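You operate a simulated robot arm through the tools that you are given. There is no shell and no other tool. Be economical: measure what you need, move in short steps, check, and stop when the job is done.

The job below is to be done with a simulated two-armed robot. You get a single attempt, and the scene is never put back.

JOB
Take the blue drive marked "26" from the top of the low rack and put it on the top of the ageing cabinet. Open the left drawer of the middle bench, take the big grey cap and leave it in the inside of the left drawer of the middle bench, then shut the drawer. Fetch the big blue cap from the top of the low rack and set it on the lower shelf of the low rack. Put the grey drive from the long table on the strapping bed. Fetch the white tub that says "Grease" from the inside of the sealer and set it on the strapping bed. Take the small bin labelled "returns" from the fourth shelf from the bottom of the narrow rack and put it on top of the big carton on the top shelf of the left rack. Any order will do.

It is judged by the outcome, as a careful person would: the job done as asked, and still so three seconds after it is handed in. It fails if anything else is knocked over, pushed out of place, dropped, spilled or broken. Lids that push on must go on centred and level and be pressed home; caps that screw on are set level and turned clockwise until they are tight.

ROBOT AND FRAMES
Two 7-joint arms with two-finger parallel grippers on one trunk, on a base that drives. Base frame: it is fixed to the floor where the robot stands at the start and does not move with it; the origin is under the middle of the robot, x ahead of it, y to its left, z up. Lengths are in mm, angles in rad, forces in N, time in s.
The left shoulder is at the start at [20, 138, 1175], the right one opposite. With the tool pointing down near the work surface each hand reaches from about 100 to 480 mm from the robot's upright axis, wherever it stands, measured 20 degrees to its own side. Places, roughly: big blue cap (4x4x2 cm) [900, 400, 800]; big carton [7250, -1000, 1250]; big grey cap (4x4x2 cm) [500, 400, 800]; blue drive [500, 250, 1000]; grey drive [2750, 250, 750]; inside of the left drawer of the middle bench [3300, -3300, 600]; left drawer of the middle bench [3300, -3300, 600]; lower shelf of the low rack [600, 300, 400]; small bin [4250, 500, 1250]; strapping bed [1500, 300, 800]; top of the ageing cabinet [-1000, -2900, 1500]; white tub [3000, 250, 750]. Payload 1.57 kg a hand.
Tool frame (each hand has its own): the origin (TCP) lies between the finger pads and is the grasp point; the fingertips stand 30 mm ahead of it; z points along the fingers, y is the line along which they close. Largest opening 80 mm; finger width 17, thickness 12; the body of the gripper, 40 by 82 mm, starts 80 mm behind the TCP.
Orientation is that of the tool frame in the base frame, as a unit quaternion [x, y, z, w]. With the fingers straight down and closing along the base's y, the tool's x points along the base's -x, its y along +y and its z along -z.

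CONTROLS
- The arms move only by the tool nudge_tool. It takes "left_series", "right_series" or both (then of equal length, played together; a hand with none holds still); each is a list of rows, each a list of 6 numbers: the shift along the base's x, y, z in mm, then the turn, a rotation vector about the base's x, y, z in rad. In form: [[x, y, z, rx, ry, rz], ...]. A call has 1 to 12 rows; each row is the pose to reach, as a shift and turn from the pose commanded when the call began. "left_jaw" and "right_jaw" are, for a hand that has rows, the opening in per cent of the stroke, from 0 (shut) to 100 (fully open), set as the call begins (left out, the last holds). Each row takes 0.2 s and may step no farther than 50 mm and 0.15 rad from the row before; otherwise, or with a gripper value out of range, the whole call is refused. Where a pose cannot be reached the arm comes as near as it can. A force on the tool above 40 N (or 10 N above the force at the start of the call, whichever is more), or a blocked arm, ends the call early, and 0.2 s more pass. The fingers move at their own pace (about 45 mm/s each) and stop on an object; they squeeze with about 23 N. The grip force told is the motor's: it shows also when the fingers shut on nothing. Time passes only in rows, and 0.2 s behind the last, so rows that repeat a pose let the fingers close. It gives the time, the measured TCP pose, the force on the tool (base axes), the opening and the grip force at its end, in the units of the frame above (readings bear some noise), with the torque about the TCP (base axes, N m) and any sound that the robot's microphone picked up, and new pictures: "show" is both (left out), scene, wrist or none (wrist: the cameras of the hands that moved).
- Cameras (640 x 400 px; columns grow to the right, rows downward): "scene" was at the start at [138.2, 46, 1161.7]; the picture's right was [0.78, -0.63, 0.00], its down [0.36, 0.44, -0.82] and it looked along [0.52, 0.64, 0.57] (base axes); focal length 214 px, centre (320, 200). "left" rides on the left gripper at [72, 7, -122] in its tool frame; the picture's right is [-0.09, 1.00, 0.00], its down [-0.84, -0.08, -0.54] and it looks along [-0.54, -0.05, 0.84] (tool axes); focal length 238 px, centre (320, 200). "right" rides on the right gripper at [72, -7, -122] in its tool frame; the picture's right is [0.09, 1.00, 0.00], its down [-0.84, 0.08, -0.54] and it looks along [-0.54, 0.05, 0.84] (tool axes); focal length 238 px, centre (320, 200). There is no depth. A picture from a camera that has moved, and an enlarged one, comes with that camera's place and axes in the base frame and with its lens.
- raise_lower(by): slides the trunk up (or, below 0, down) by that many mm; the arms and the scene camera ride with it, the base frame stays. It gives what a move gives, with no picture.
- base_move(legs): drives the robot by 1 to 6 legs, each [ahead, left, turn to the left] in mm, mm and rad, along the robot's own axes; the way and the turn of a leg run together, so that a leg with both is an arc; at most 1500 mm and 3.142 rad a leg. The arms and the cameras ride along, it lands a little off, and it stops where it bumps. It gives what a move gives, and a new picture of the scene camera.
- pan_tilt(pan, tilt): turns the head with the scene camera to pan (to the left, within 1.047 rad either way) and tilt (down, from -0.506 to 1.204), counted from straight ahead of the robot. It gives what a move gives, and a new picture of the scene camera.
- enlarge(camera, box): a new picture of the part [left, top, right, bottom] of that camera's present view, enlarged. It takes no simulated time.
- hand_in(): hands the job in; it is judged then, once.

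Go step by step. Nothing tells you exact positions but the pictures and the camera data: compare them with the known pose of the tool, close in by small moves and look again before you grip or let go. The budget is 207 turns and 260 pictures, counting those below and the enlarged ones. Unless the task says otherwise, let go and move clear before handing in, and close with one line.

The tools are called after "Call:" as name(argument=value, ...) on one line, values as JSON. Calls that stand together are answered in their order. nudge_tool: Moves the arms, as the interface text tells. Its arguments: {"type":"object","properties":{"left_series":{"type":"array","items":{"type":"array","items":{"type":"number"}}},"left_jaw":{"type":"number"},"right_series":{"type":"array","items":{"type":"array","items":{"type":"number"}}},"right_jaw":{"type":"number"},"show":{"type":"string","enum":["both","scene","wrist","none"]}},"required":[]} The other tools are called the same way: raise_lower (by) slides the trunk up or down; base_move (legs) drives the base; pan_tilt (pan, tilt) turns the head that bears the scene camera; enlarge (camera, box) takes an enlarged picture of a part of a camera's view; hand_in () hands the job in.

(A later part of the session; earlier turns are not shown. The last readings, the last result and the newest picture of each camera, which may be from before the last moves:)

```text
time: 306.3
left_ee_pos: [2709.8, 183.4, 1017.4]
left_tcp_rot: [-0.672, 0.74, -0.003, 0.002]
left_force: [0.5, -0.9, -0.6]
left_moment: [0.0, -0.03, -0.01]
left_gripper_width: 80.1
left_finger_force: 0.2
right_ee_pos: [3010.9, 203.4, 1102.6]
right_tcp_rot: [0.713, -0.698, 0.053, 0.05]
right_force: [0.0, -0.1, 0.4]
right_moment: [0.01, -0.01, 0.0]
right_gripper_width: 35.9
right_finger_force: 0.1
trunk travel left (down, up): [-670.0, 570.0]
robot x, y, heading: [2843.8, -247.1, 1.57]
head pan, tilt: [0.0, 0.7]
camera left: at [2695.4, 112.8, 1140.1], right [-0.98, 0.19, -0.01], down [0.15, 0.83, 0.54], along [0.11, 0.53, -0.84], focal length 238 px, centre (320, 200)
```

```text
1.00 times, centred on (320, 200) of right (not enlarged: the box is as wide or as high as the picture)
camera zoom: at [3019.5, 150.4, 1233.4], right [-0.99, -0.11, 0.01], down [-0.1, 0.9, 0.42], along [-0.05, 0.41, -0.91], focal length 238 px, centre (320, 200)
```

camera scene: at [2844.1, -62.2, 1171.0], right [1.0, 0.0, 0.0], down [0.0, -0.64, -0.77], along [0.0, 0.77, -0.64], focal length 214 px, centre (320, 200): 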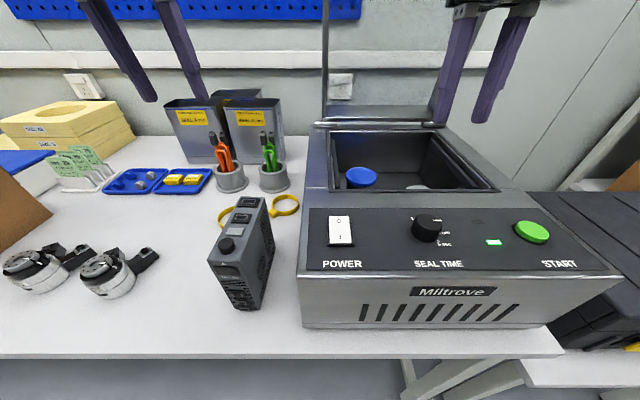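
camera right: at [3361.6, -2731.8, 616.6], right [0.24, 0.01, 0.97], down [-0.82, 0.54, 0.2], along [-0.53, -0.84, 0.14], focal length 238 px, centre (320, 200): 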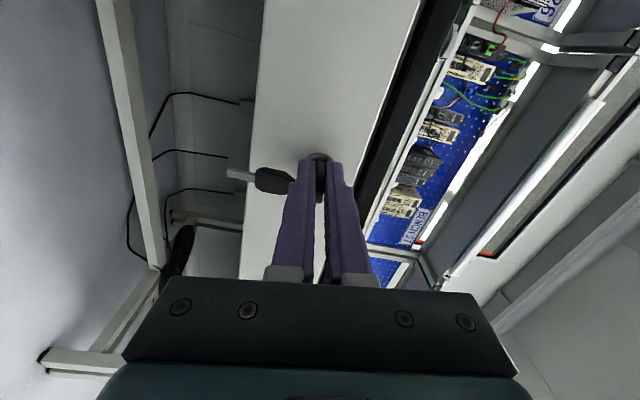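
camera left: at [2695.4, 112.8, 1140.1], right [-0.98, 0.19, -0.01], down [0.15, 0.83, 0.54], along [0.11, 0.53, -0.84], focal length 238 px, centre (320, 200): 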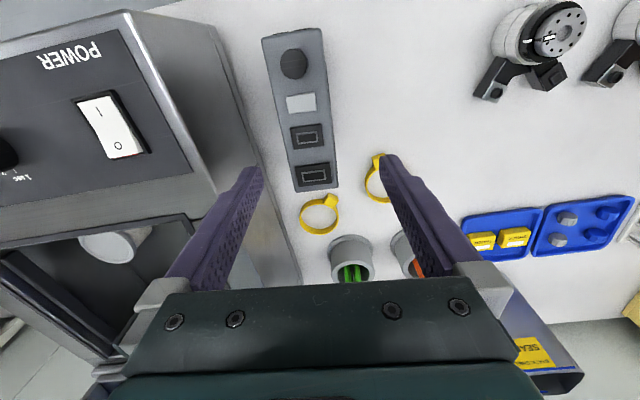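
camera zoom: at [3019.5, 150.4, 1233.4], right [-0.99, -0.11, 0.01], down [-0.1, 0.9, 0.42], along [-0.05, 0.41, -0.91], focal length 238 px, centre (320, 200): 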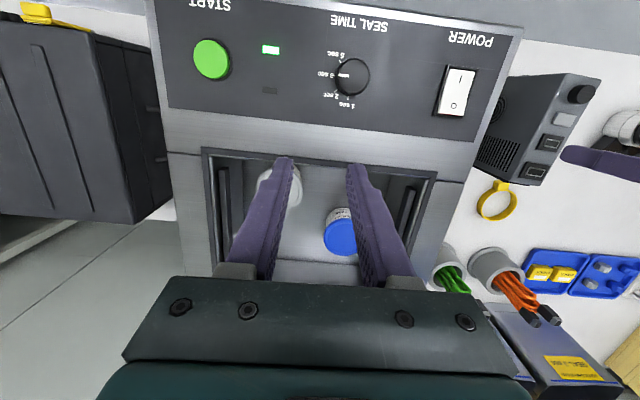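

By combining both views, the drive's top is at z≈920 and its centre at [2721, 170] (yaw ≈ −0.045), table z≈790. Align and descend part-way.

Call:
nudge_tool(left_series=[[6, -7, -20, 0, 0, 0.025], [11, -13, -45, 0, 0, 0.05], [11, -13, -60, 0, 0, 0.05], [11, -13, -60, 0, 0, 0.05]], show="both")

```text
time: 307.3
left_ee_pos: [2721.2, 170.9, 956.7]
left_tcp_rot: [-0.69, 0.724, -0.004, 0.004]
left_force: [-0.4, 0.2, 0.0]
left_moment: [-0.01, -0.07, -0.03]
left_gripper_width: 80.1
left_finger_force: 0.1
right_ee_pos: [3013.3, 203.3, 1102.0]
right_tcp_rot: [0.712, -0.698, 0.054, 0.05]
right_force: [-0.6, -0.2, 0.5]
right_moment: [0.01, -0.03, 0.03]
right_gripper_width: 35.9
right_finger_force: 0.1
trunk travel left (down, up): [-670.0, 570.0]
robot x, y, heading: [2841.5, -245.3, 1.576]
head pan, tilt: [0.0, 0.7]
camera scene: at [2844.1, -62.2, 1171.0], right [1.0, 0.0, 0.0], down [0.0, -0.64, -0.76], along [0.0, 0.76, -0.64], focal length 214 px, centre (320, 200)
camera left: at [2710.7, 99.7, 1078.9], right [-0.99, 0.14, -0.01], down [0.11, 0.83, 0.54], along [0.08, 0.54, -0.84], focal length 238 px, centre (320, 200)
```

scene: 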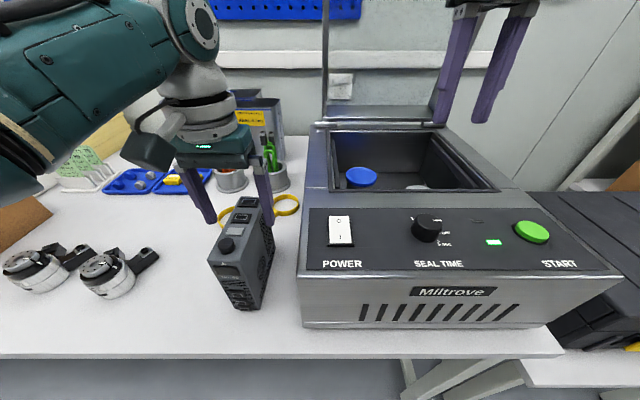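
left: 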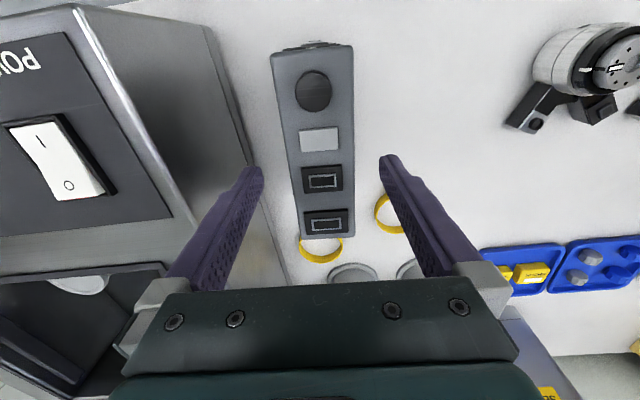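

Well centred. Descend and grip.

Call:
nudge_tool(left_series=[[0, 0, -35, 0, 0, 0], [0, 0, -70, 0, 0, 0], [0, 0, -70, 0, 0, 0]], show="none")

Call:
nudge_tool(left_series=[[0, 0, 0, 0, 0, 0], [0, 0, 0, 0, 0, 0], [0, 0, 0, 0, 0, 0], [0, 0, 0, 0, 0, 0]], left_jaw=0, show="none")

Call:
nudge_tool(left_series=[[0, 0, 8, 0, 0, 0], [0, 0, 20, 0, 0, 0], [0, 0, 50, 0, 0, 0], [0, 0, 90, 0, 0, 0], [0, 0, 120, 0, 0, 0]], show="scene")

```text
time: 308.1
left_ee_pos: [2721.8, 171.9, 888.9]
left_tcp_rot: [-0.69, 0.724, -0.003, 0.003]
left_force: [-0.7, -0.6, -0.1]
left_moment: [-0.02, 0.02, 0.0]
left_gripper_width: 80.1
left_finger_force: 0.0
right_ee_pos: [3012.4, 203.5, 1101.5]
right_tcp_rot: [0.713, -0.698, 0.052, 0.05]
right_force: [0.6, 0.1, 0.2]
right_moment: [0.0, -0.03, 0.03]
right_gripper_width: 35.8
right_finger_force: 0.0
trunk travel left (down, up): [-670.0, 570.0]
robot x, y, heading: [2845.5, -247.4, 1.575]
head pan, tilt: [0.0, 0.7]
```

```text
time: 309.1
left_ee_pos: [2720.9, 171.8, 887.8]
left_tcp_rot: [-0.69, 0.723, -0.004, 0.002]
left_force: [-4.2, 0.7, -0.5]
left_moment: [-0.03, 0.59, -0.06]
left_gripper_width: 45.9
left_finger_force: 23.2
right_ee_pos: [3011.8, 203.6, 1101.9]
right_tcp_rot: [0.713, -0.697, 0.053, 0.049]
right_force: [0.4, 0.7, -1.0]
right_moment: [0.03, 0.01, 0.01]
right_gripper_width: 36.2
right_finger_force: 0.0
trunk travel left (down, up): [-670.0, 570.0]
robot x, y, heading: [2844.6, -245.3, 1.571]
head pan, tilt: [0.0, 0.7]
```

```text
time: 310.3
left_ee_pos: [2720.0, 171.5, 1007.6]
left_tcp_rot: [-0.69, 0.724, -0.004, 0.003]
left_force: [-0.5, 0.3, -8.7]
left_moment: [0.06, -0.04, 0.01]
left_gripper_width: 46.0
left_finger_force: 23.1
right_ee_pos: [3011.6, 202.7, 1101.7]
right_tcp_rot: [0.712, -0.698, 0.053, 0.049]
right_force: [-0.8, 0.3, -0.5]
right_moment: [0.01, 0.02, -0.02]
right_gripper_width: 36.1
right_finger_force: 0.0
trunk travel left (down, up): [-670.0, 570.0]
robot x, y, heading: [2846.6, -243.6, 1.569]
head pan, tilt: [0.0, 0.7]
camera scene: at [2844.2, -62.7, 1170.8], right [1.0, 0.0, 0.0], down [0.0, -0.64, -0.76], along [0.0, 0.76, -0.64], focal length 214 px, centre (320, 200)
```

scene: 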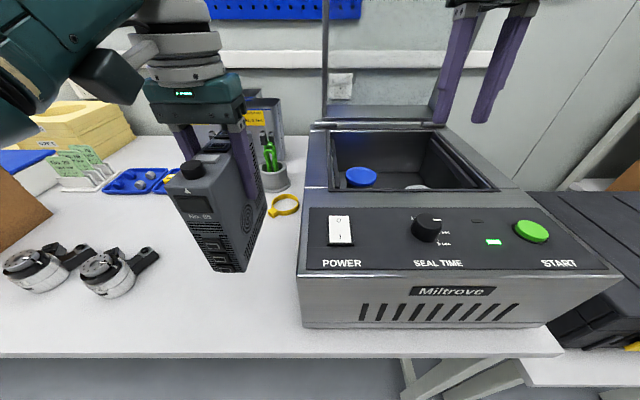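

Grey drive held in the left hand. Now check the two tubs inside the sealer for the "Grease" label.

Call:
enlarge(camera="right", box=[210, 150, 430, 285])

Call:
enlarge(camera="scene", box=[320, 120, 510, 210])

```text
2.91 times, centred on (320, 218) of right
camera zoom: at [3019.6, 150.0, 1233.2], right [-0.99, -0.11, 0.01], down [-0.1, 0.9, 0.42], along [-0.05, 0.41, -0.91], focal length 693 px, centre (320, 149)
```

zoom: 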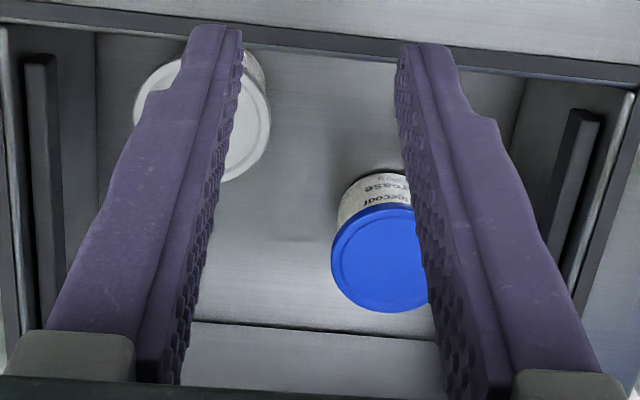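

```text
3.37 times, centred on (415, 165) of scene
camera zoom: at [2844.2, -62.7, 1170.8], right [1.0, 0.0, 0.0], down [0.0, -0.64, -0.76], along [0.0, 0.76, -0.64], focal length 722 px, centre (0, 318)
```

zoom: 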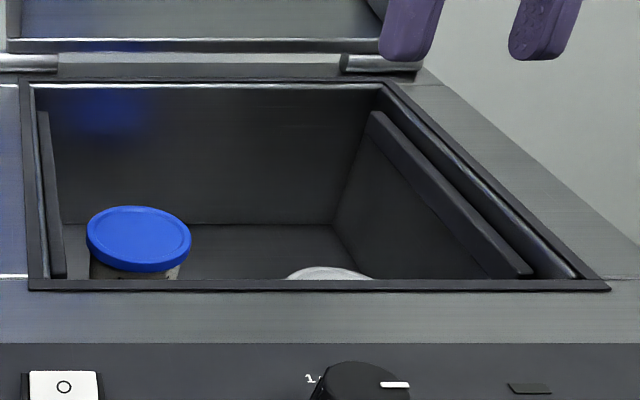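

The blue-lidded tub seems to read "…rease". I'll open the jaw and shift the hand to read both labels.

Call:
nudge_tool(right_series=[[20, 0, 0, 0, 0, 0], [50, 10, 0, 0, 0, 0], [60, 30, 0, 0, 0, 0], [60, 50, 0, 0, 0, 0]], right_jaw=100, show="none")

Call:
enlarge(camera="right", box=[200, 80, 480, 290])

```text
time: 311.3
left_ee_pos: [2720.5, 171.3, 1008.1]
left_tcp_rot: [-0.69, 0.724, -0.005, 0.002]
left_force: [-0.2, -0.9, -9.4]
left_moment: [0.03, 0.0, -0.01]
left_gripper_width: 45.9
left_finger_force: 23.2
right_ee_pos: [3070.4, 205.3, 1097.3]
right_tcp_rot: [0.712, -0.698, 0.053, 0.049]
right_force: [-0.2, -0.2, 0.6]
right_moment: [-0.04, 0.03, 0.02]
right_gripper_width: 80.0
right_finger_force: 0.0
right hand out of reach, approached as far as the arm can: row 2, 3, 4
trunk travel left (down, up): [-670.0, 570.0]
robot x, y, heading: [2842.4, -243.8, 1.572]
head pan, tilt: [0.0, 0.7]
```

```text
1.90 times, centred on (340, 185) of right
camera zoom: at [3077.8, 151.1, 1227.6], right [-0.99, -0.11, 0.01], down [-0.1, 0.9, 0.42], along [-0.05, 0.41, -0.91], focal length 454 px, centre (282, 229)
```

zoom: 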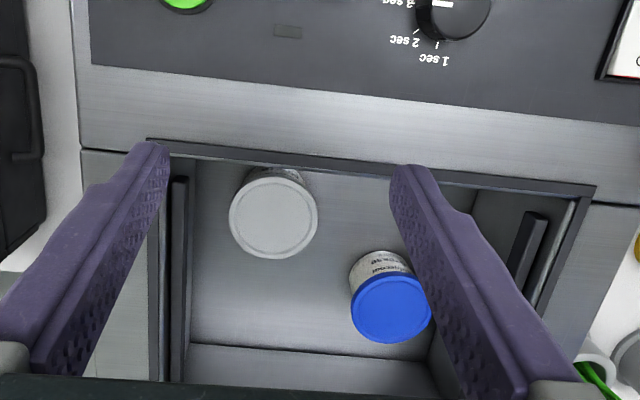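

Call:
enlarge(camera="right", box=[340, 180, 400, 240])

Call:
enlarge(camera="right", box=[290, 140, 370, 220])

```text
6.67 times, centred on (370, 210) of right
camera zoom: at [3077.8, 151.1, 1227.6], right [-0.99, -0.11, 0.01], down [-0.1, 0.9, 0.42], along [-0.05, 0.41, -0.91], focal length 1589 px, centre (-13, 133)
```

zoom: 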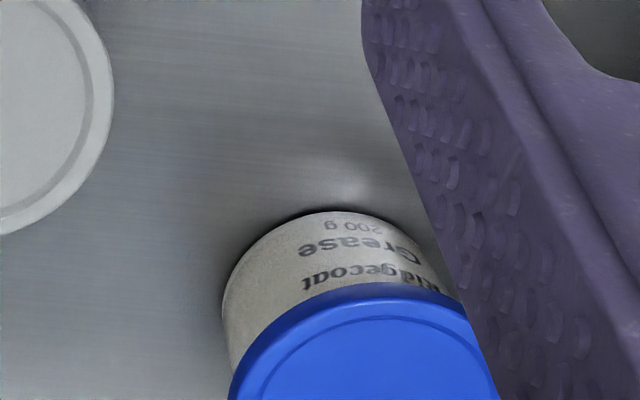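

```text
5.00 times, centred on (330, 180) of right
camera zoom: at [3077.8, 151.1, 1227.6], right [-0.99, -0.11, 0.01], down [-0.1, 0.9, 0.42], along [-0.05, 0.41, -0.91], focal length 1192 px, centre (270, 300)
```

zoom: 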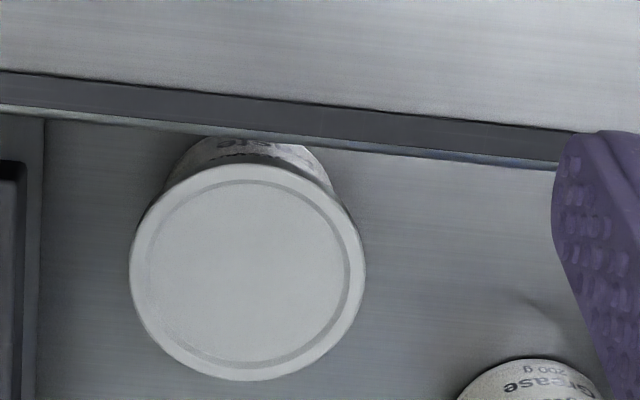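

Call:
enlarge(camera="right", box=[308, 162, 338, 180])

```text
16.00 times, centred on (323, 171) of right
camera zoom: at [3077.8, 151.1, 1227.6], right [-0.99, -0.11, 0.01], down [-0.1, 0.9, 0.42], along [-0.05, 0.41, -0.91], focal length 3814 px, centre (272, 664)
```

zoom: 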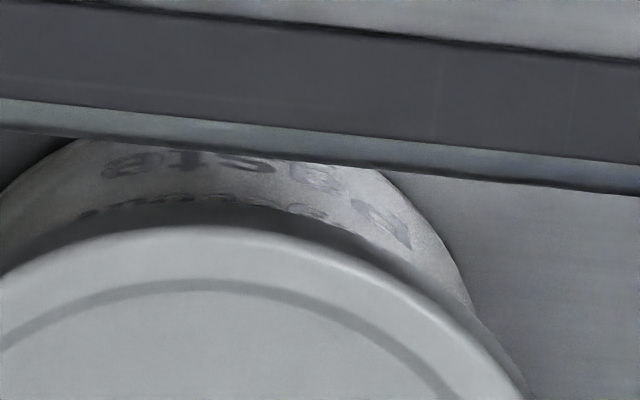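

The blue-lidded tub reads "Bridgecoat Grease"; the white-lidded one reads "Paste". First I'll deliver the grey drive: back off and go left to the strapping bed.

Call:
base_move(legs=[[-350, 0, 0], [0, 1150, 0]])

Call:
pan_tilt(pan=0.1, tilt=0.45)

```text
time: 319.1
left_ee_pos: [1568.5, -178.7, 1009.2]
left_tcp_rot: [-0.686, 0.728, -0.004, 0.003]
left_force: [0.6, 0.2, -8.0]
left_moment: [0.03, 0.0, 0.01]
left_gripper_width: 45.9
left_finger_force: 22.9
right_ee_pos: [1917.1, -150.3, 1095.6]
right_tcp_rot: [0.709, -0.702, 0.053, 0.049]
right_force: [0.2, 0.5, 0.4]
right_moment: [0.01, -0.01, 0.02]
right_gripper_width: 80.2
right_finger_force: 0.0
trunk travel left (down, up): [-670.0, 570.0]
robot x, y, heading: [1685.2, -597.2, 1.563]
head pan, tilt: [0.0, 0.7]
camera scene: at [1688.2, -414.0, 1170.8], right [1.0, -0.01, 0.0], down [-0.01, -0.64, -0.76], along [0.01, 0.76, -0.64], focal length 214 px, centre (320, 200)
```

scene: 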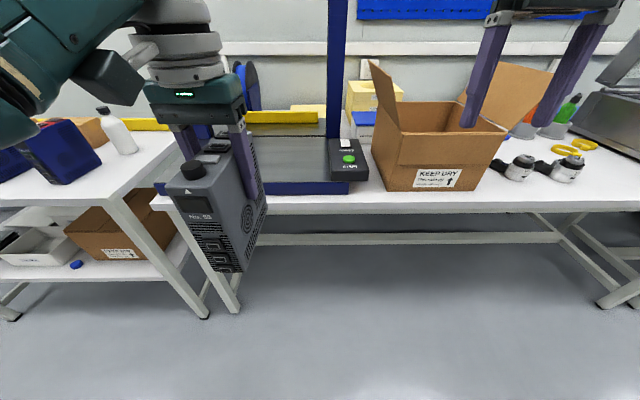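

```text
time: 319.8
left_ee_pos: [1567.9, -178.1, 1007.9]
left_tcp_rot: [-0.686, 0.727, -0.004, 0.003]
left_force: [-0.3, -0.8, -8.7]
left_moment: [0.07, -0.02, 0.0]
left_gripper_width: 46.0
left_finger_force: 22.5
right_ee_pos: [1916.6, -149.7, 1096.3]
right_tcp_rot: [0.709, -0.701, 0.053, 0.049]
right_force: [-0.8, 0.1, 0.2]
right_moment: [0.03, -0.02, 0.0]
right_gripper_width: 79.8
right_finger_force: 0.0
trunk travel left (down, up): [-670.0, 570.0]
robot x, y, heading: [1684.3, -598.4, 1.554]
head pan, tilt: [0.099, 0.45]
camera scene: at [1679.2, -407.4, 1193.0], right [1.0, 0.09, 0.0], down [0.04, -0.43, -0.9], along [-0.08, 0.9, -0.44], focal length 214 px, centre (320, 200)
```

scene: 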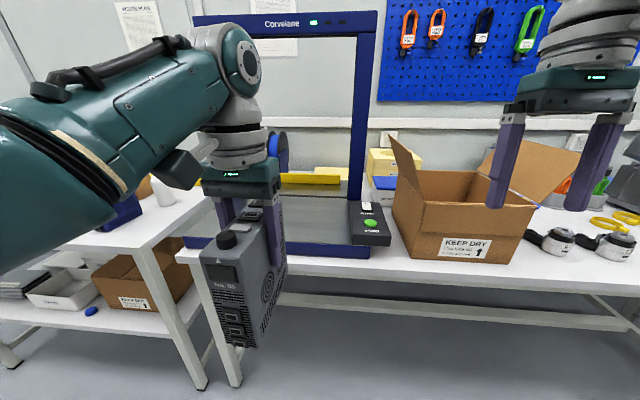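

The bed's free front part is about x 1240–1580, y 80–330 (arch at y≈350). I'll bring the right hand inward (away from the carton flap), then approach.

Call:
nudge_tool(right_series=[[-30, 0, 0, 0, 0, 0], [-60, 0, 0, 0, 0, 0], [-80, 0, 0, 0, 0, 0]], right_jaw=30, show="none")

Call:
base_move(legs=[[0, 145, 0.01], [330, 0, 0]])

Call:
pan_tilt(pan=0.2, tilt=0.7)

```text
time: 320.6
left_ee_pos: [1568.4, -180.0, 1007.2]
left_tcp_rot: [-0.686, 0.728, -0.004, 0.003]
left_force: [1.0, 1.7, -9.4]
left_moment: [0.06, -0.01, 0.02]
left_gripper_width: 46.0
left_finger_force: 22.8
right_ee_pos: [1836.1, -150.1, 1097.0]
right_tcp_rot: [0.708, -0.702, 0.053, 0.05]
right_force: [-1.3, -1.1, 0.6]
right_moment: [0.02, 0.0, -0.03]
right_gripper_width: 24.0
right_finger_force: 0.0
trunk travel left (down, up): [-670.0, 570.0]
robot x, y, heading: [1685.6, -598.0, 1.562]
head pan, tilt: [0.099, 0.45]
```

```text
time: 323.8
left_ee_pos: [1421.5, 157.9, 1007.6]
left_tcp_rot: [-0.688, 0.725, -0.004, 0.003]
left_force: [0.3, 0.4, -10.2]
left_moment: [0.05, -0.03, 0.02]
left_gripper_width: 46.0
left_finger_force: 22.3
right_ee_pos: [1690.9, 188.3, 1096.3]
right_tcp_rot: [0.711, -0.7, 0.053, 0.05]
right_force: [-0.2, -0.6, 0.1]
right_moment: [0.01, -0.01, -0.01]
right_gripper_width: 23.7
right_finger_force: 0.1
trunk travel left (down, up): [-670.0, 570.0]
robot x, y, heading: [1545.3, -260.1, 1.565]
head pan, tilt: [0.099, 0.45]
camera scene: at [1535.2, -70.2, 1193.0], right [1.0, 0.09, 0.0], down [0.04, -0.43, -0.9], along [-0.09, 0.9, -0.44], focal length 214 px, centre (320, 200)
```

scene: 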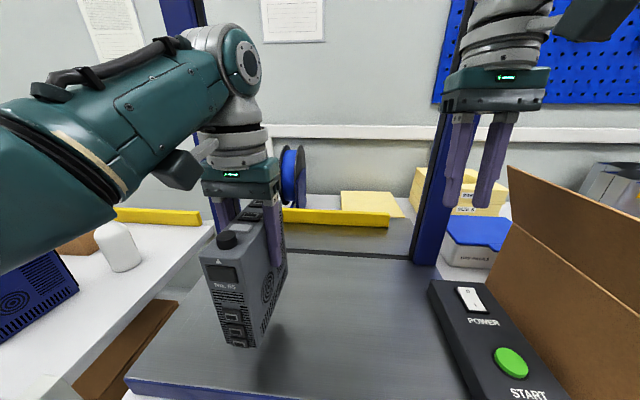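

```text
time: 324.6
left_ee_pos: [1422.2, 156.0, 1006.9]
left_tcp_rot: [-0.688, 0.725, -0.004, 0.003]
left_force: [-0.3, -0.2, -8.5]
left_moment: [0.03, -0.06, -0.04]
left_gripper_width: 45.8
left_finger_force: 23.2
right_ee_pos: [1690.1, 187.8, 1095.7]
right_tcp_rot: [0.711, -0.7, 0.052, 0.049]
right_force: [0.3, 1.1, -0.3]
right_moment: [-0.01, 0.0, 0.03]
right_gripper_width: 24.0
right_finger_force: 0.0
trunk travel left (down, up): [-670.0, 570.0]
robot x, y, heading: [1540.8, -262.3, 1.562]
head pan, tilt: [0.201, 0.7]
camera scene: at [1527.4, -78.4, 1170.9], right [0.98, 0.19, 0.0], down [0.13, -0.63, -0.76], along [-0.15, 0.75, -0.64], focal length 214 px, centre (320, 200)
```

scene: 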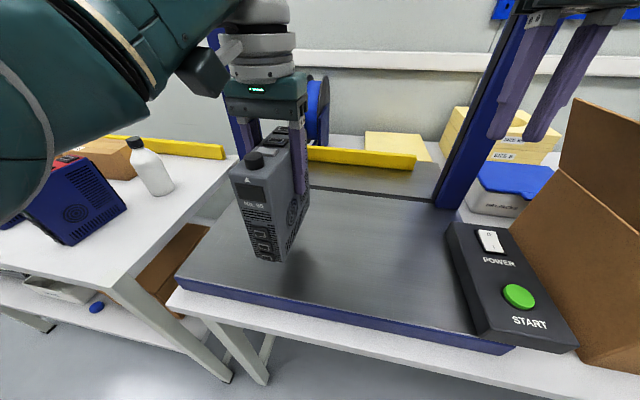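

Bed is clear under the drive. Moving 38 mm further in and lowering toward the bed.

Call:
nudge_tool(left_series=[[-6, 15, -5, 0, 0, 0], [-12, 30, -15, 0, 0, 0], [-18, 38, -35, 0, 0, 0], [-20, 38, -58, 0, 0, 0]], show="scene")

```text
time: 325.6
left_ee_pos: [1404.5, 196.2, 948.7]
left_tcp_rot: [-0.688, 0.726, -0.005, 0.003]
left_force: [0.0, 0.6, -10.0]
left_moment: [0.07, 0.02, -0.02]
left_gripper_width: 46.0
left_finger_force: 22.6
right_ee_pos: [1690.6, 188.5, 1097.5]
right_tcp_rot: [0.711, -0.7, 0.052, 0.05]
right_force: [-0.3, -0.5, -0.1]
right_moment: [0.01, -0.03, 0.0]
right_gripper_width: 23.9
right_finger_force: 0.2
trunk travel left (down, up): [-670.0, 570.0]
robot x, y, heading: [1541.8, -258.2, 1.568]
head pan, tilt: [0.201, 0.7]
camera scene: at [1527.4, -78.6, 1170.8], right [0.98, 0.2, 0.0], down [0.13, -0.63, -0.76], along [-0.15, 0.75, -0.64], focal length 214 px, centre (320, 200)
```

scene: 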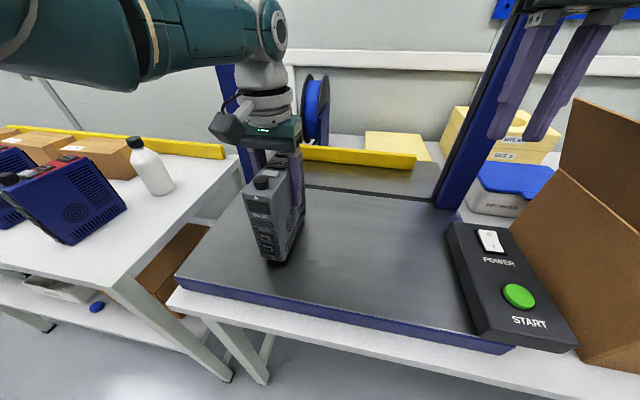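

Lowering slowly to contact.

Call:
nudge_tool(left_series=[[0, 0, -6, 0, 0, 0], [0, 0, -11, 0, 0, 0], [0, 0, -15, 0, 0, 0], [0, 0, -19, 0, 0, 0], [0, 0, -23, 0, 0, 0], [0, 0, -26, 0, 0, 0]], show="none")

```text
time: 327.0
left_ee_pos: [1401.9, 196.9, 930.5]
left_tcp_rot: [-0.688, 0.726, -0.002, 0.007]
left_force: [5.6, 5.1, 20.2]
left_moment: [0.11, 0.14, 0.11]
left_gripper_width: 45.7
left_finger_force: 22.2
left hand out of reach, approached as far as the arm can: row 4, 5, 6
right_ee_pos: [1691.0, 191.1, 1099.3]
right_tcp_rot: [0.71, -0.701, 0.053, 0.048]
right_force: [0.1, -0.1, 0.7]
right_moment: [0.01, 0.01, 0.0]
right_gripper_width: 24.1
right_finger_force: 0.0
trunk travel left (down, up): [-670.0, 570.0]
robot x, y, heading: [1543.6, -259.2, 1.562]
head pan, tilt: [0.201, 0.7]
```

Contact: it stands on the bed. Release and lift clear.

Call:
nudge_tool(left_series=[[0, 0, 6, 0, 0, 0], [0, 0, 6, 0, 0, 0], [0, 0, 6, 0, 0, 0], [0, 0, 6, 0, 0, 0], [0, 0, 45, 0, 0, 0], [0, 0, 90, 0, 0, 0], [0, 0, 130, 0, 0, 0]], left_jaw=100, show="scene")

```text
time: 328.6
left_ee_pos: [1400.7, 191.2, 1056.7]
left_tcp_rot: [-0.688, 0.725, -0.005, 0.003]
left_force: [0.8, -0.1, 0.2]
left_moment: [-0.02, 0.02, 0.0]
left_gripper_width: 80.1
left_finger_force: 0.1
right_ee_pos: [1690.2, 187.6, 1097.3]
right_tcp_rot: [0.711, -0.699, 0.052, 0.049]
right_force: [-0.2, 0.7, -0.4]
right_moment: [0.02, -0.03, -0.05]
right_gripper_width: 23.8
right_finger_force: 0.0
trunk travel left (down, up): [-670.0, 570.0]
robot x, y, heading: [1543.8, -257.9, 1.563]
head pan, tilt: [0.201, 0.7]
camera scene: at [1527.2, -77.8, 1171.0], right [0.98, 0.2, 0.0], down [0.13, -0.63, -0.77], along [-0.15, 0.75, -0.64], focal length 214 px, centre (320, 200)
```

scene: 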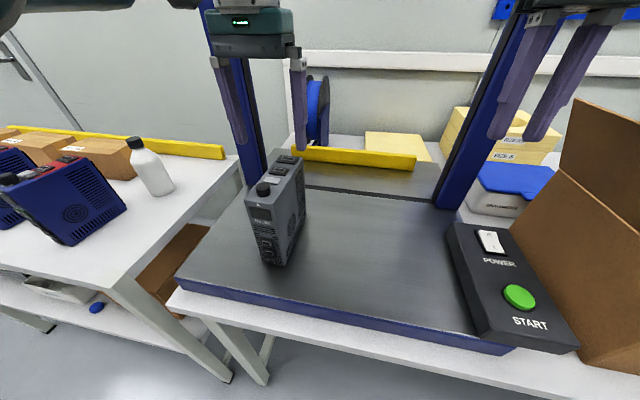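

Grey drive is on the strapping bed. Now back to the sealer for the Grease tub, using the left hand.

Call:
base_move(legs=[[-320, 0, 0], [0, -1000, 0], [0, -540, 0.005], [400, 0, 0]])

Call:
enlarge(camera="left", box=[0, 0, 640, 400])

```text
time: 340.3
left_ee_pos: [2934.2, 249.7, 1056.8]
left_tcp_rot: [-0.688, 0.726, -0.004, 0.002]
left_force: [0.2, 0.7, -0.4]
left_moment: [-0.01, 0.01, 0.0]
left_gripper_width: 79.9
left_finger_force: 0.1
right_ee_pos: [3224.0, 245.5, 1096.7]
right_tcp_rot: [0.711, -0.7, 0.052, 0.049]
right_force: [0.5, -0.7, 0.2]
right_moment: [-0.02, 0.0, 0.01]
right_gripper_width: 23.8
right_finger_force: 0.0
trunk travel left (down, up): [-670.0, 570.0]
robot x, y, heading: [3076.6, -206.8, 1.568]
head pan, tilt: [0.201, 0.7]
camera scene: at [3060.5, -20.6, 1171.0], right [0.98, 0.19, 0.0], down [0.13, -0.63, -0.76], along [-0.15, 0.75, -0.64], focal length 214 px, centre (320, 200)
```

scene: 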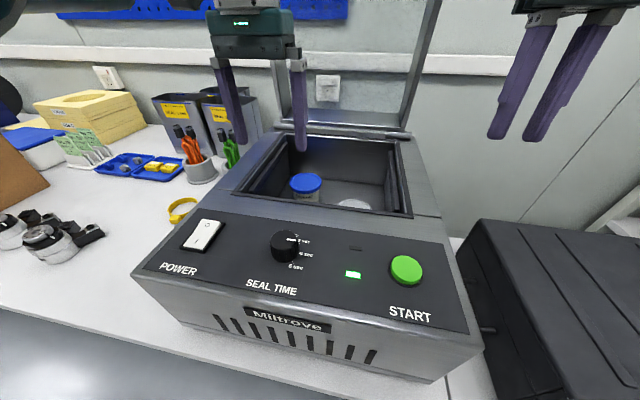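

```text
1.00 times, centred on (320, 200) of left (not enlarged: the box is as wide or as high as the picture)
camera zoom: at [2923.5, 178.6, 1179.9], right [-0.99, 0.15, -0.01], down [0.12, 0.83, 0.54], along [0.09, 0.53, -0.84], focal length 238 px, centre (320, 200)
```

zoom: 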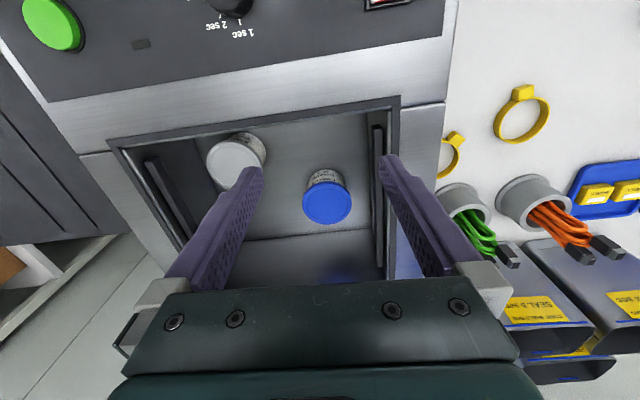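

Call:
enlarge(camera="left", box=[280, 150, 376, 240])

```text
4.44 times, centred on (328, 195) of left
camera zoom: at [2923.5, 178.6, 1179.9], right [-0.99, 0.15, -0.01], down [0.12, 0.83, 0.54], along [0.09, 0.53, -0.84], focal length 1059 px, centre (284, 222)
```

zoom: 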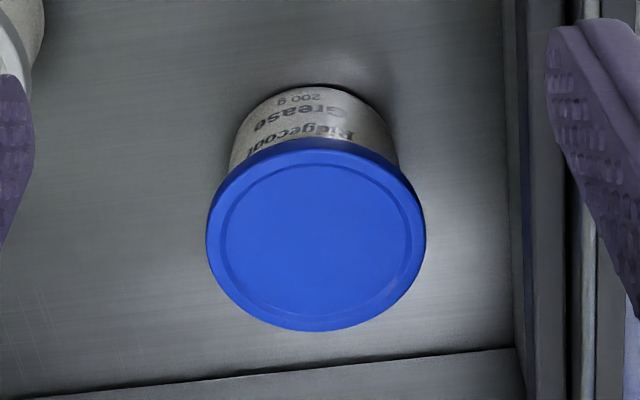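

Lid is ~75 mm wide, opening 80 – feasible. Raise the right hand, drive ahead 125, lower trunk 120, then view again over the tub.

Call:
nudge_tool(right_series=[[0, 0, 30, 0, 0, 0], [0, 0, 60, 0, 0, 0], [0, 0, 80, 0, 0, 0]], show="none")

Call:
base_move(legs=[[128, 0, 0.003]])

Call:
raise_lower(by=-115)

Call:
enlarge(camera="left", box=[0, 0, 640, 400])

```text
time: 341.3
left_ee_pos: [2934.3, 249.8, 1058.0]
left_tcp_rot: [-0.688, 0.726, -0.004, 0.004]
left_force: [0.2, 0.5, 0.4]
left_moment: [-0.03, -0.01, -0.03]
left_gripper_width: 80.2
left_finger_force: 0.0
right_ee_pos: [3222.0, 224.5, 1141.8]
right_tcp_rot: [0.71, -0.695, 0.083, 0.077]
right_force: [0.2, -0.9, 0.1]
right_moment: [-0.02, 0.02, -0.03]
right_gripper_width: 23.9
right_finger_force: 0.1
right hand out of reach, approached as far as the arm can: row 2, 3
trunk travel left (down, up): [-670.0, 570.0]
robot x, y, heading: [3077.9, -202.2, 1.56]
head pan, tilt: [0.201, 0.7]
stopped in row 3 (right hand): the arm was blocked; the commanded pose is now the measured one
```

```text
time: 342.6
left_ee_pos: [2932.8, 376.9, 1056.8]
left_tcp_rot: [-0.69, 0.724, -0.005, 0.003]
left_force: [-0.7, 0.7, 0.6]
left_moment: [0.01, -0.02, -0.03]
left_gripper_width: 79.9
left_finger_force: 0.0
right_ee_pos: [3220.7, 352.4, 1142.6]
right_tcp_rot: [0.711, -0.694, 0.084, 0.077]
right_force: [-1.4, 0.0, -0.1]
right_moment: [0.03, 0.01, 0.03]
right_gripper_width: 24.1
right_finger_force: 0.0
trunk travel left (down, up): [-670.0, 570.0]
robot x, y, heading: [3076.3, -73.9, 1.567]
head pan, tilt: [0.201, 0.7]
camera scene: at [3060.2, 107.3, 1171.0], right [0.98, 0.2, 0.0], down [0.13, -0.63, -0.77], along [-0.15, 0.75, -0.64], focal length 214 px, centre (320, 200)
```

scene: 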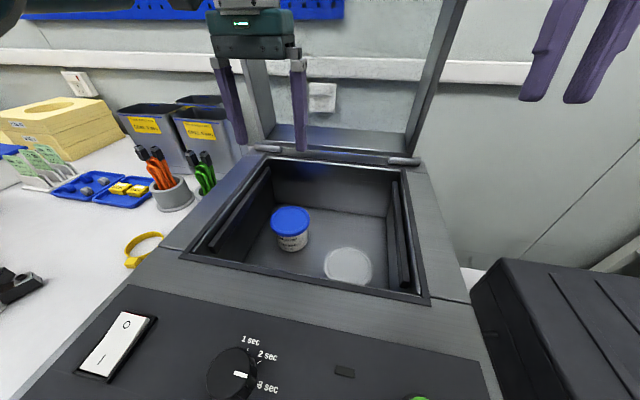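

```text
time: 344.1
left_ee_pos: [2933.0, 377.7, 941.4]
left_tcp_rot: [-0.69, 0.724, -0.004, 0.002]
left_force: [0.0, 0.7, 0.6]
left_moment: [0.02, 0.03, -0.01]
left_gripper_width: 79.8
left_finger_force: 0.0
right_ee_pos: [3221.7, 353.7, 1026.5]
right_tcp_rot: [0.712, -0.693, 0.084, 0.077]
right_force: [-0.5, 0.0, -0.2]
right_moment: [-0.02, 0.0, 0.03]
right_gripper_width: 23.8
right_finger_force: 0.0
trunk travel left (down, up): [-555.0, 685.0]
robot x, y, heading: [3075.8, -76.7, 1.568]
head pan, tilt: [0.201, 0.7]
```

```text
1.00 times, centred on (320, 200) of left (not enlarged: the box is as wide or as high as the picture)
camera zoom: at [2922.4, 305.9, 1064.9], right [-0.99, 0.14, -0.01], down [0.11, 0.83, 0.54], along [0.09, 0.53, -0.84], focal length 238 px, centre (320, 200)
```

zoom: 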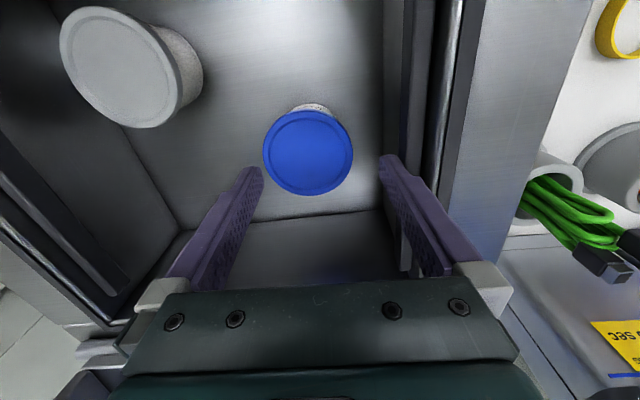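

Lid centre measured [2946, 378, 875]. Shift x +13 and lower to just above the lid for a final alignment check.

Call:
nudge_tool(left_series=[[7, 0, -8, 0, 0, 0], [13, 0, -18, 0, 0, 0], [13, 0, -26, 0, 0, 0], [13, 0, -26, 0, 0, 0]], show="wrist")

```text
time: 345.1
left_ee_pos: [2947.1, 377.7, 915.5]
left_tcp_rot: [-0.689, 0.725, -0.004, 0.003]
left_force: [1.0, -0.1, -0.1]
left_moment: [0.03, -0.02, -0.05]
left_gripper_width: 79.9
left_finger_force: 0.1
right_ee_pos: [3221.3, 353.4, 1025.3]
right_tcp_rot: [0.712, -0.693, 0.084, 0.077]
right_force: [0.5, 0.3, 0.8]
right_moment: [-0.02, 0.02, 0.01]
right_gripper_width: 24.3
right_finger_force: 0.1
trunk travel left (down, up): [-555.0, 685.0]
robot x, y, heading: [3077.8, -76.2, 1.571]
head pan, tilt: [0.201, 0.7]
camera left: at [2935.6, 305.9, 1038.3], right [-0.99, 0.14, -0.01], down [0.11, 0.83, 0.54], along [0.09, 0.53, -0.84], focal length 238 px, centre (320, 200)
```

left: 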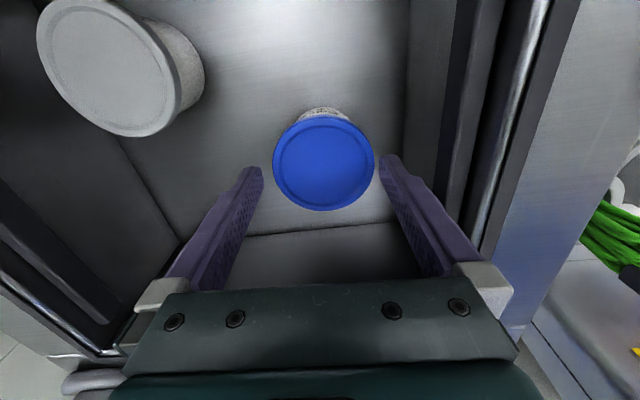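

Slight offset: shift −2.5 mm in x, then descend carefully past the lid rim.

Call:
nudge_tool(left_series=[[-2.5, 0, 0, 0, 0, 0], [-2.5, 0, -8, 0, 0, 0], [-2.5, 0, -14, 0, 0, 0], [-2.5, 0, -18, 0, 0, 0]], show="wrist")

```text
time: 346.1
left_ee_pos: [2943.2, 377.3, 898.6]
left_tcp_rot: [-0.689, 0.725, -0.005, 0.003]
left_force: [-0.3, 0.2, 0.5]
left_moment: [-0.01, 0.01, 0.0]
left_gripper_width: 80.0
left_finger_force: 0.1
right_ee_pos: [3220.1, 353.7, 1027.6]
right_tcp_rot: [0.712, -0.693, 0.084, 0.077]
right_force: [-0.2, 0.4, -0.7]
right_moment: [-0.04, -0.01, -0.01]
right_gripper_width: 23.9
right_finger_force: 0.0
trunk travel left (down, up): [-555.0, 685.0]
robot x, y, heading: [3077.8, -72.7, 1.568]
head pan, tilt: [0.201, 0.7]
camera left: at [2932.8, 305.9, 1020.8], right [-0.99, 0.14, -0.01], down [0.11, 0.83, 0.54], along [0.09, 0.53, -0.84], focal length 238 px, centre (320, 200)
```

left: 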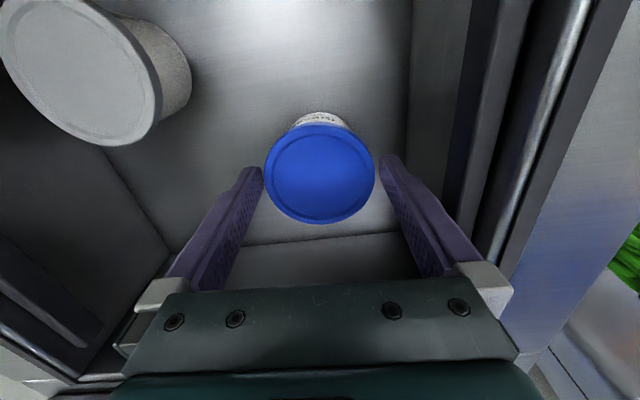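

Passing the rim with no contact. Continue 18 mm and grip.

Call:
nudge_tool(left_series=[[0, 0, -6, 0, 0, 0], [0, 0, -12, 0, 0, 0], [0, 0, -18, 0, 0, 0], [0, 0, -18, 0, 0, 0]], show="none")

Call:
nudge_tool(left_series=[[0, 0, 0, 0, 0, 0], [0, 0, 0, 0, 0, 0], [0, 0, 0, 0, 0, 0]], left_jaw=0, show="none")

Call:
nudge_tool(left_series=[[0, 0, 10, 0, 0, 0], [0, 0, 30, 0, 0, 0], [0, 0, 60, 0, 0, 0], [0, 0, 85, 0, 0, 0]], show="wrist")

```text
time: 347.1
left_ee_pos: [2943.4, 376.2, 880.6]
left_tcp_rot: [-0.689, 0.725, -0.004, 0.004]
left_force: [-0.7, -0.3, 0.6]
left_moment: [0.01, 0.0, 0.03]
left_gripper_width: 80.1
left_finger_force: 0.0
right_ee_pos: [3220.7, 354.4, 1026.8]
right_tcp_rot: [0.712, -0.693, 0.084, 0.076]
right_force: [-0.1, 0.8, -0.2]
right_moment: [0.0, -0.02, 0.01]
right_gripper_width: 24.1
right_finger_force: 0.0
trunk travel left (down, up): [-555.0, 685.0]
robot x, y, heading: [3073.5, -77.4, 1.571]
head pan, tilt: [0.201, 0.7]
```

```text
time: 347.9
left_ee_pos: [2943.9, 377.4, 880.5]
left_tcp_rot: [-0.69, 0.724, -0.004, 0.003]
left_force: [-0.1, -0.3, 0.0]
left_moment: [-0.02, 0.01, 0.02]
left_gripper_width: 77.2
left_finger_force: 23.4
right_ee_pos: [3221.0, 354.3, 1026.5]
right_tcp_rot: [0.712, -0.693, 0.084, 0.076]
right_force: [0.4, 0.7, 0.8]
right_moment: [-0.02, -0.03, 0.03]
right_gripper_width: 24.1
right_finger_force: 0.1
trunk travel left (down, up): [-555.0, 685.0]
robot x, y, heading: [3079.5, -73.7, 1.57]
head pan, tilt: [0.201, 0.7]
```

```text
time: 348.9
left_ee_pos: [2943.2, 377.2, 966.4]
left_tcp_rot: [-0.69, 0.724, -0.006, 0.003]
left_force: [-0.5, 0.5, -2.3]
left_moment: [-0.02, -0.01, 0.03]
left_gripper_width: 77.3
left_finger_force: 23.1
right_ee_pos: [3219.8, 354.4, 1026.7]
right_tcp_rot: [0.711, -0.694, 0.084, 0.078]
right_force: [0.1, 0.3, 0.8]
right_moment: [0.04, 0.0, -0.01]
right_gripper_width: 24.1
right_finger_force: 0.1
trunk travel left (down, up): [-555.0, 685.0]
robot x, y, heading: [3075.1, -73.9, 1.571]
head pan, tilt: [0.201, 0.7]
camera left: at [2933.0, 306.1, 1088.8], right [-0.99, 0.14, -0.01], down [0.11, 0.83, 0.54], along [0.08, 0.53, -0.84], focal length 238 px, centre (320, 200)
```

left: 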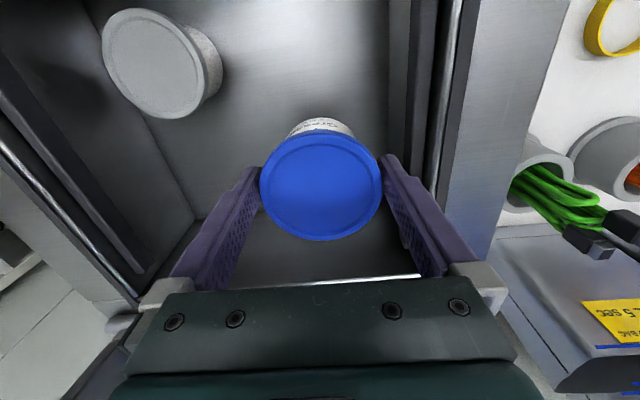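

Tub held (77 mm lid). Raise, pull the right hand inward, and travel to the strapping bed.

Call:
raise_lower(by=115)

Call:
base_move(legs=[[-480, 0, 0], [0, 740, 0], [0, 700, 0]])

Call:
nudge_tool(right_series=[[-25, 10, 0, 0, 0, 0], [-50, 20, 0, 0, 0, 0], [-60, 20, 0, 0, 0, 0]], right_jaw=0, show="none")

```text
time: 350.3
left_ee_pos: [2944.2, 377.1, 1081.5]
left_tcp_rot: [-0.69, 0.724, -0.004, 0.003]
left_force: [-0.2, -0.7, -2.0]
left_moment: [-0.03, 0.01, 0.02]
left_gripper_width: 77.1
left_finger_force: 23.3
right_ee_pos: [3220.8, 353.8, 1141.7]
right_tcp_rot: [0.712, -0.693, 0.085, 0.077]
right_force: [0.6, -0.2, 0.2]
right_moment: [-0.02, -0.01, 0.03]
right_gripper_width: 24.0
right_finger_force: 0.1
trunk travel left (down, up): [-670.0, 570.0]
robot x, y, heading: [3076.2, -77.6, 1.565]
head pan, tilt: [0.201, 0.7]
```

```text
time: 360.2
left_ee_pos: [1509.2, -95.1, 1081.1]
left_tcp_rot: [-0.69, 0.723, -0.004, 0.003]
left_force: [-0.8, 0.0, -2.9]
left_moment: [0.0, -0.01, -0.04]
left_gripper_width: 77.4
left_finger_force: 23.2
right_ee_pos: [1784.8, -117.4, 1142.3]
right_tcp_rot: [0.712, -0.693, 0.084, 0.077]
right_force: [-0.3, -0.8, -0.3]
right_moment: [-0.02, -0.03, 0.01]
right_gripper_width: 23.9
right_finger_force: 0.1
trunk travel left (down, up): [-670.0, 570.0]
robot x, y, heading: [1638.5, -541.2, 1.574]
head pan, tilt: [0.201, 0.7]
camera scene: at [1625.2, -363.8, 1171.0], right [0.98, 0.2, 0.0], down [0.13, -0.63, -0.76], along [-0.15, 0.75, -0.64], focal length 214 px, centre (320, 200)
```

scene: 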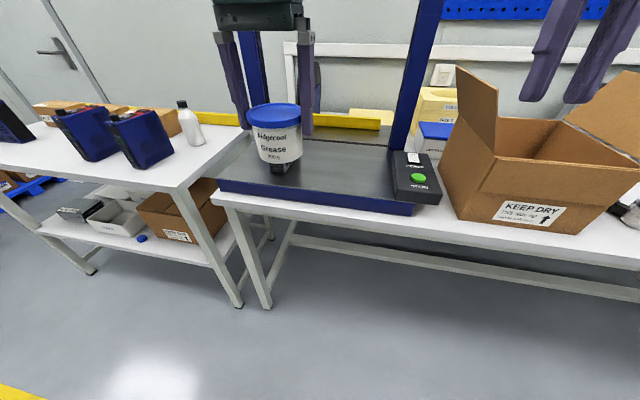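

```text
time: 361.0
left_ee_pos: [1508.4, -93.7, 1080.7]
left_tcp_rot: [-0.69, 0.724, -0.004, 0.003]
left_force: [-0.5, 0.5, -1.9]
left_moment: [-0.04, -0.01, 0.06]
left_gripper_width: 77.2
left_finger_force: 22.6
right_ee_pos: [1741.0, -130.9, 1125.2]
right_tcp_rot: [0.712, -0.691, 0.094, 0.088]
right_force: [0.3, 0.1, 0.6]
right_moment: [-0.02, -0.01, -0.02]
right_gripper_width: 0.1
right_finger_force: 21.7
right hand out of reach, approached as far as the arm can: row 1, 2, 3
trunk travel left (down, up): [-670.0, 570.0]
robot x, y, heading: [1639.6, -547.5, 1.572]
head pan, tilt: [0.201, 0.7]
```

The label reads "Bridgecoat Grease 200 g". Approach the bed.

Call:
base_move(legs=[[275, 0, 0]])

Call:
nudge_tool(left_series=[[0, 0, -35, 0, 0, 0], [0, 0, -70, 0, 0, 0], [0, 0, -105, 0, 0, 0], [0, 0, -125, 0, 0, 0]], show="scene")

```text
time: 362.9
left_ee_pos: [1509.9, 186.4, 1080.4]
left_tcp_rot: [-0.689, 0.725, -0.004, 0.003]
left_force: [0.4, 0.1, -2.2]
left_moment: [-0.01, -0.01, 0.01]
left_gripper_width: 77.1
left_finger_force: 23.0
right_ee_pos: [1743.0, 149.4, 1125.9]
right_tcp_rot: [0.71, -0.692, 0.095, 0.087]
right_force: [0.6, -0.5, 1.2]
right_moment: [-0.04, -0.01, 0.02]
right_gripper_width: 0.2
right_finger_force: 21.1
trunk travel left (down, up): [-670.0, 570.0]
robot x, y, heading: [1643.0, -265.2, 1.571]
head pan, tilt: [0.201, 0.7]
camera scene: at [1626.1, -83.7, 1171.0], right [0.98, 0.2, 0.0], down [0.13, -0.63, -0.76], along [-0.15, 0.75, -0.64], focal length 214 px, centre (320, 200)
```

scene: 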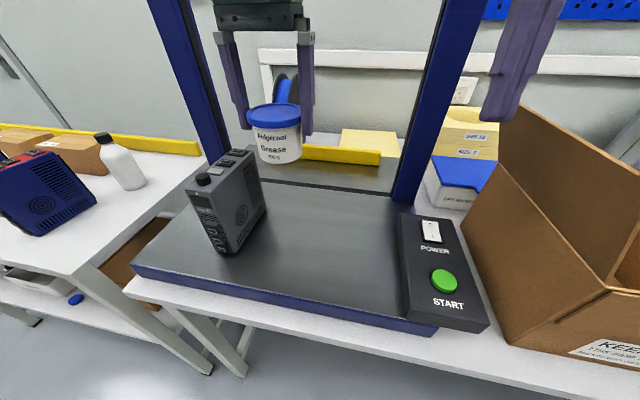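

```text
time: 363.9
left_ee_pos: [1510.6, 186.5, 956.1]
left_tcp_rot: [-0.688, 0.725, -0.005, 0.002]
left_force: [-0.4, 0.2, -1.7]
left_moment: [0.0, -0.01, -0.01]
left_gripper_width: 77.2
left_finger_force: 23.1
right_ee_pos: [1742.8, 149.3, 1124.7]
right_tcp_rot: [0.711, -0.691, 0.096, 0.089]
right_force: [-0.2, 0.2, 0.3]
right_moment: [-0.01, 0.02, -0.02]
right_gripper_width: 0.0
right_finger_force: 21.4
trunk travel left (down, up): [-670.0, 570.0]
robot x, y, heading: [1638.9, -265.3, 1.565]
head pan, tilt: [0.201, 0.7]
camera scene: at [1626.1, -83.7, 1171.0], right [0.98, 0.2, 0.0], down [0.13, -0.63, -0.76], along [-0.15, 0.75, -0.64], focal length 214 px, centre (320, 200)
```

scene: 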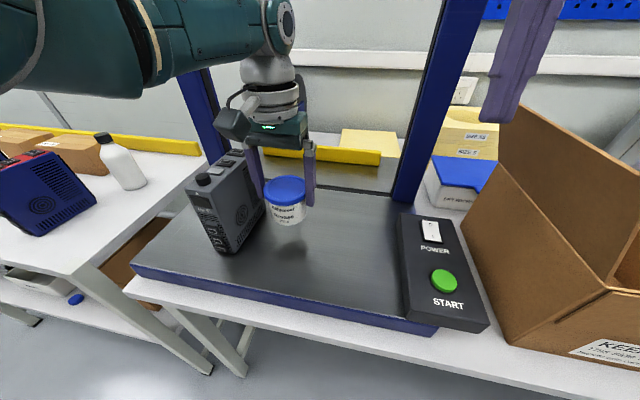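

Shift 12 mm right for clearance and lower to contact.

Call:
nudge_tool(left_series=[[6, 0, -8, 0, 0, 0], [12, 0, -16, 0, 0, 0], [12, 0, -22, 0, 0, 0], [12, 0, -27, 0, 0, 0], [12, 0, -32, 0, 0, 0], [12, 0, -37, 0, 0, 0]], show="scene")

```text
time: 365.4
left_ee_pos: [1521.2, 178.1, 920.1]
left_tcp_rot: [-0.69, 0.724, -0.004, 0.003]
left_force: [-0.4, 0.2, -2.3]
left_moment: [-0.03, 0.03, 0.0]
left_gripper_width: 77.3
left_finger_force: 22.9
left hand out of reach, approached as far as the arm can: row 4, 5, 6
right_ee_pos: [1743.7, 148.4, 1124.3]
right_tcp_rot: [0.711, -0.692, 0.096, 0.088]
right_force: [-0.4, -0.2, -0.2]
right_moment: [0.03, 0.02, 0.04]
right_gripper_width: 0.0
right_finger_force: 20.9
trunk travel left (down, up): [-670.0, 570.0]
robot x, y, heading: [1638.0, -267.6, 1.564]
head pan, tilt: [0.201, 0.7]
camera scene: at [1626.1, -83.8, 1171.0], right [0.98, 0.2, 0.0], down [0.13, -0.63, -0.76], along [-0.15, 0.75, -0.64], focal length 214 px, centre (320, 200)
```

scene: 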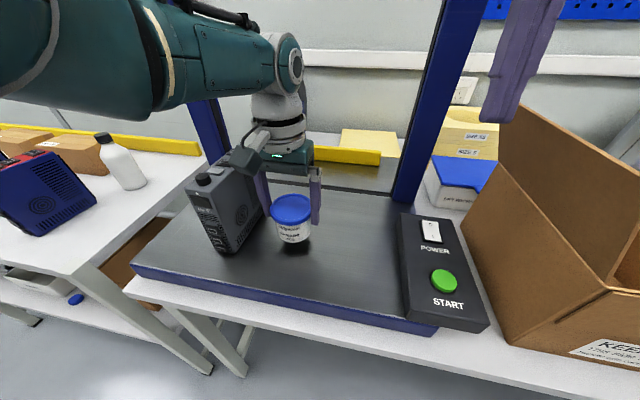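

At the reach limit; I'll raise the hand 45, lower the trunk 70, and then finish the descent.

Call:
nudge_tool(left_series=[[0, 0, 25, 0, 0, 0], [0, 0, 50, 0, 0, 0]], show="none")

Call:
raise_lower(by=-70)

```text
time: 365.9
left_ee_pos: [1520.4, 177.4, 971.5]
left_tcp_rot: [-0.689, 0.725, -0.005, 0.003]
left_force: [-0.5, 0.5, -2.4]
left_moment: [-0.04, -0.02, -0.02]
left_gripper_width: 77.0
left_finger_force: 22.8
right_ee_pos: [1742.6, 148.9, 1125.6]
right_tcp_rot: [0.71, -0.692, 0.096, 0.089]
right_force: [-0.1, -0.4, 0.4]
right_moment: [-0.01, 0.02, -0.02]
right_gripper_width: 0.0
right_finger_force: 20.8
trunk travel left (down, up): [-670.0, 570.0]
robot x, y, heading: [1640.4, -267.9, 1.565]
head pan, tilt: [0.201, 0.7]
```

```text
time: 367.0
left_ee_pos: [1521.4, 176.9, 900.9]
left_tcp_rot: [-0.688, 0.725, -0.004, 0.002]
left_force: [0.1, 1.1, -2.4]
left_moment: [-0.03, 0.0, 0.03]
left_gripper_width: 77.1
left_finger_force: 23.2
right_ee_pos: [1742.6, 148.6, 1055.4]
right_tcp_rot: [0.711, -0.692, 0.096, 0.088]
right_force: [1.1, -0.7, 0.2]
right_moment: [-0.05, 0.01, 0.02]
right_gripper_width: 0.1
right_finger_force: 21.2
trunk travel left (down, up): [-600.0, 640.0]
robot x, y, heading: [1640.6, -266.1, 1.569]
head pan, tilt: [0.201, 0.7]
```

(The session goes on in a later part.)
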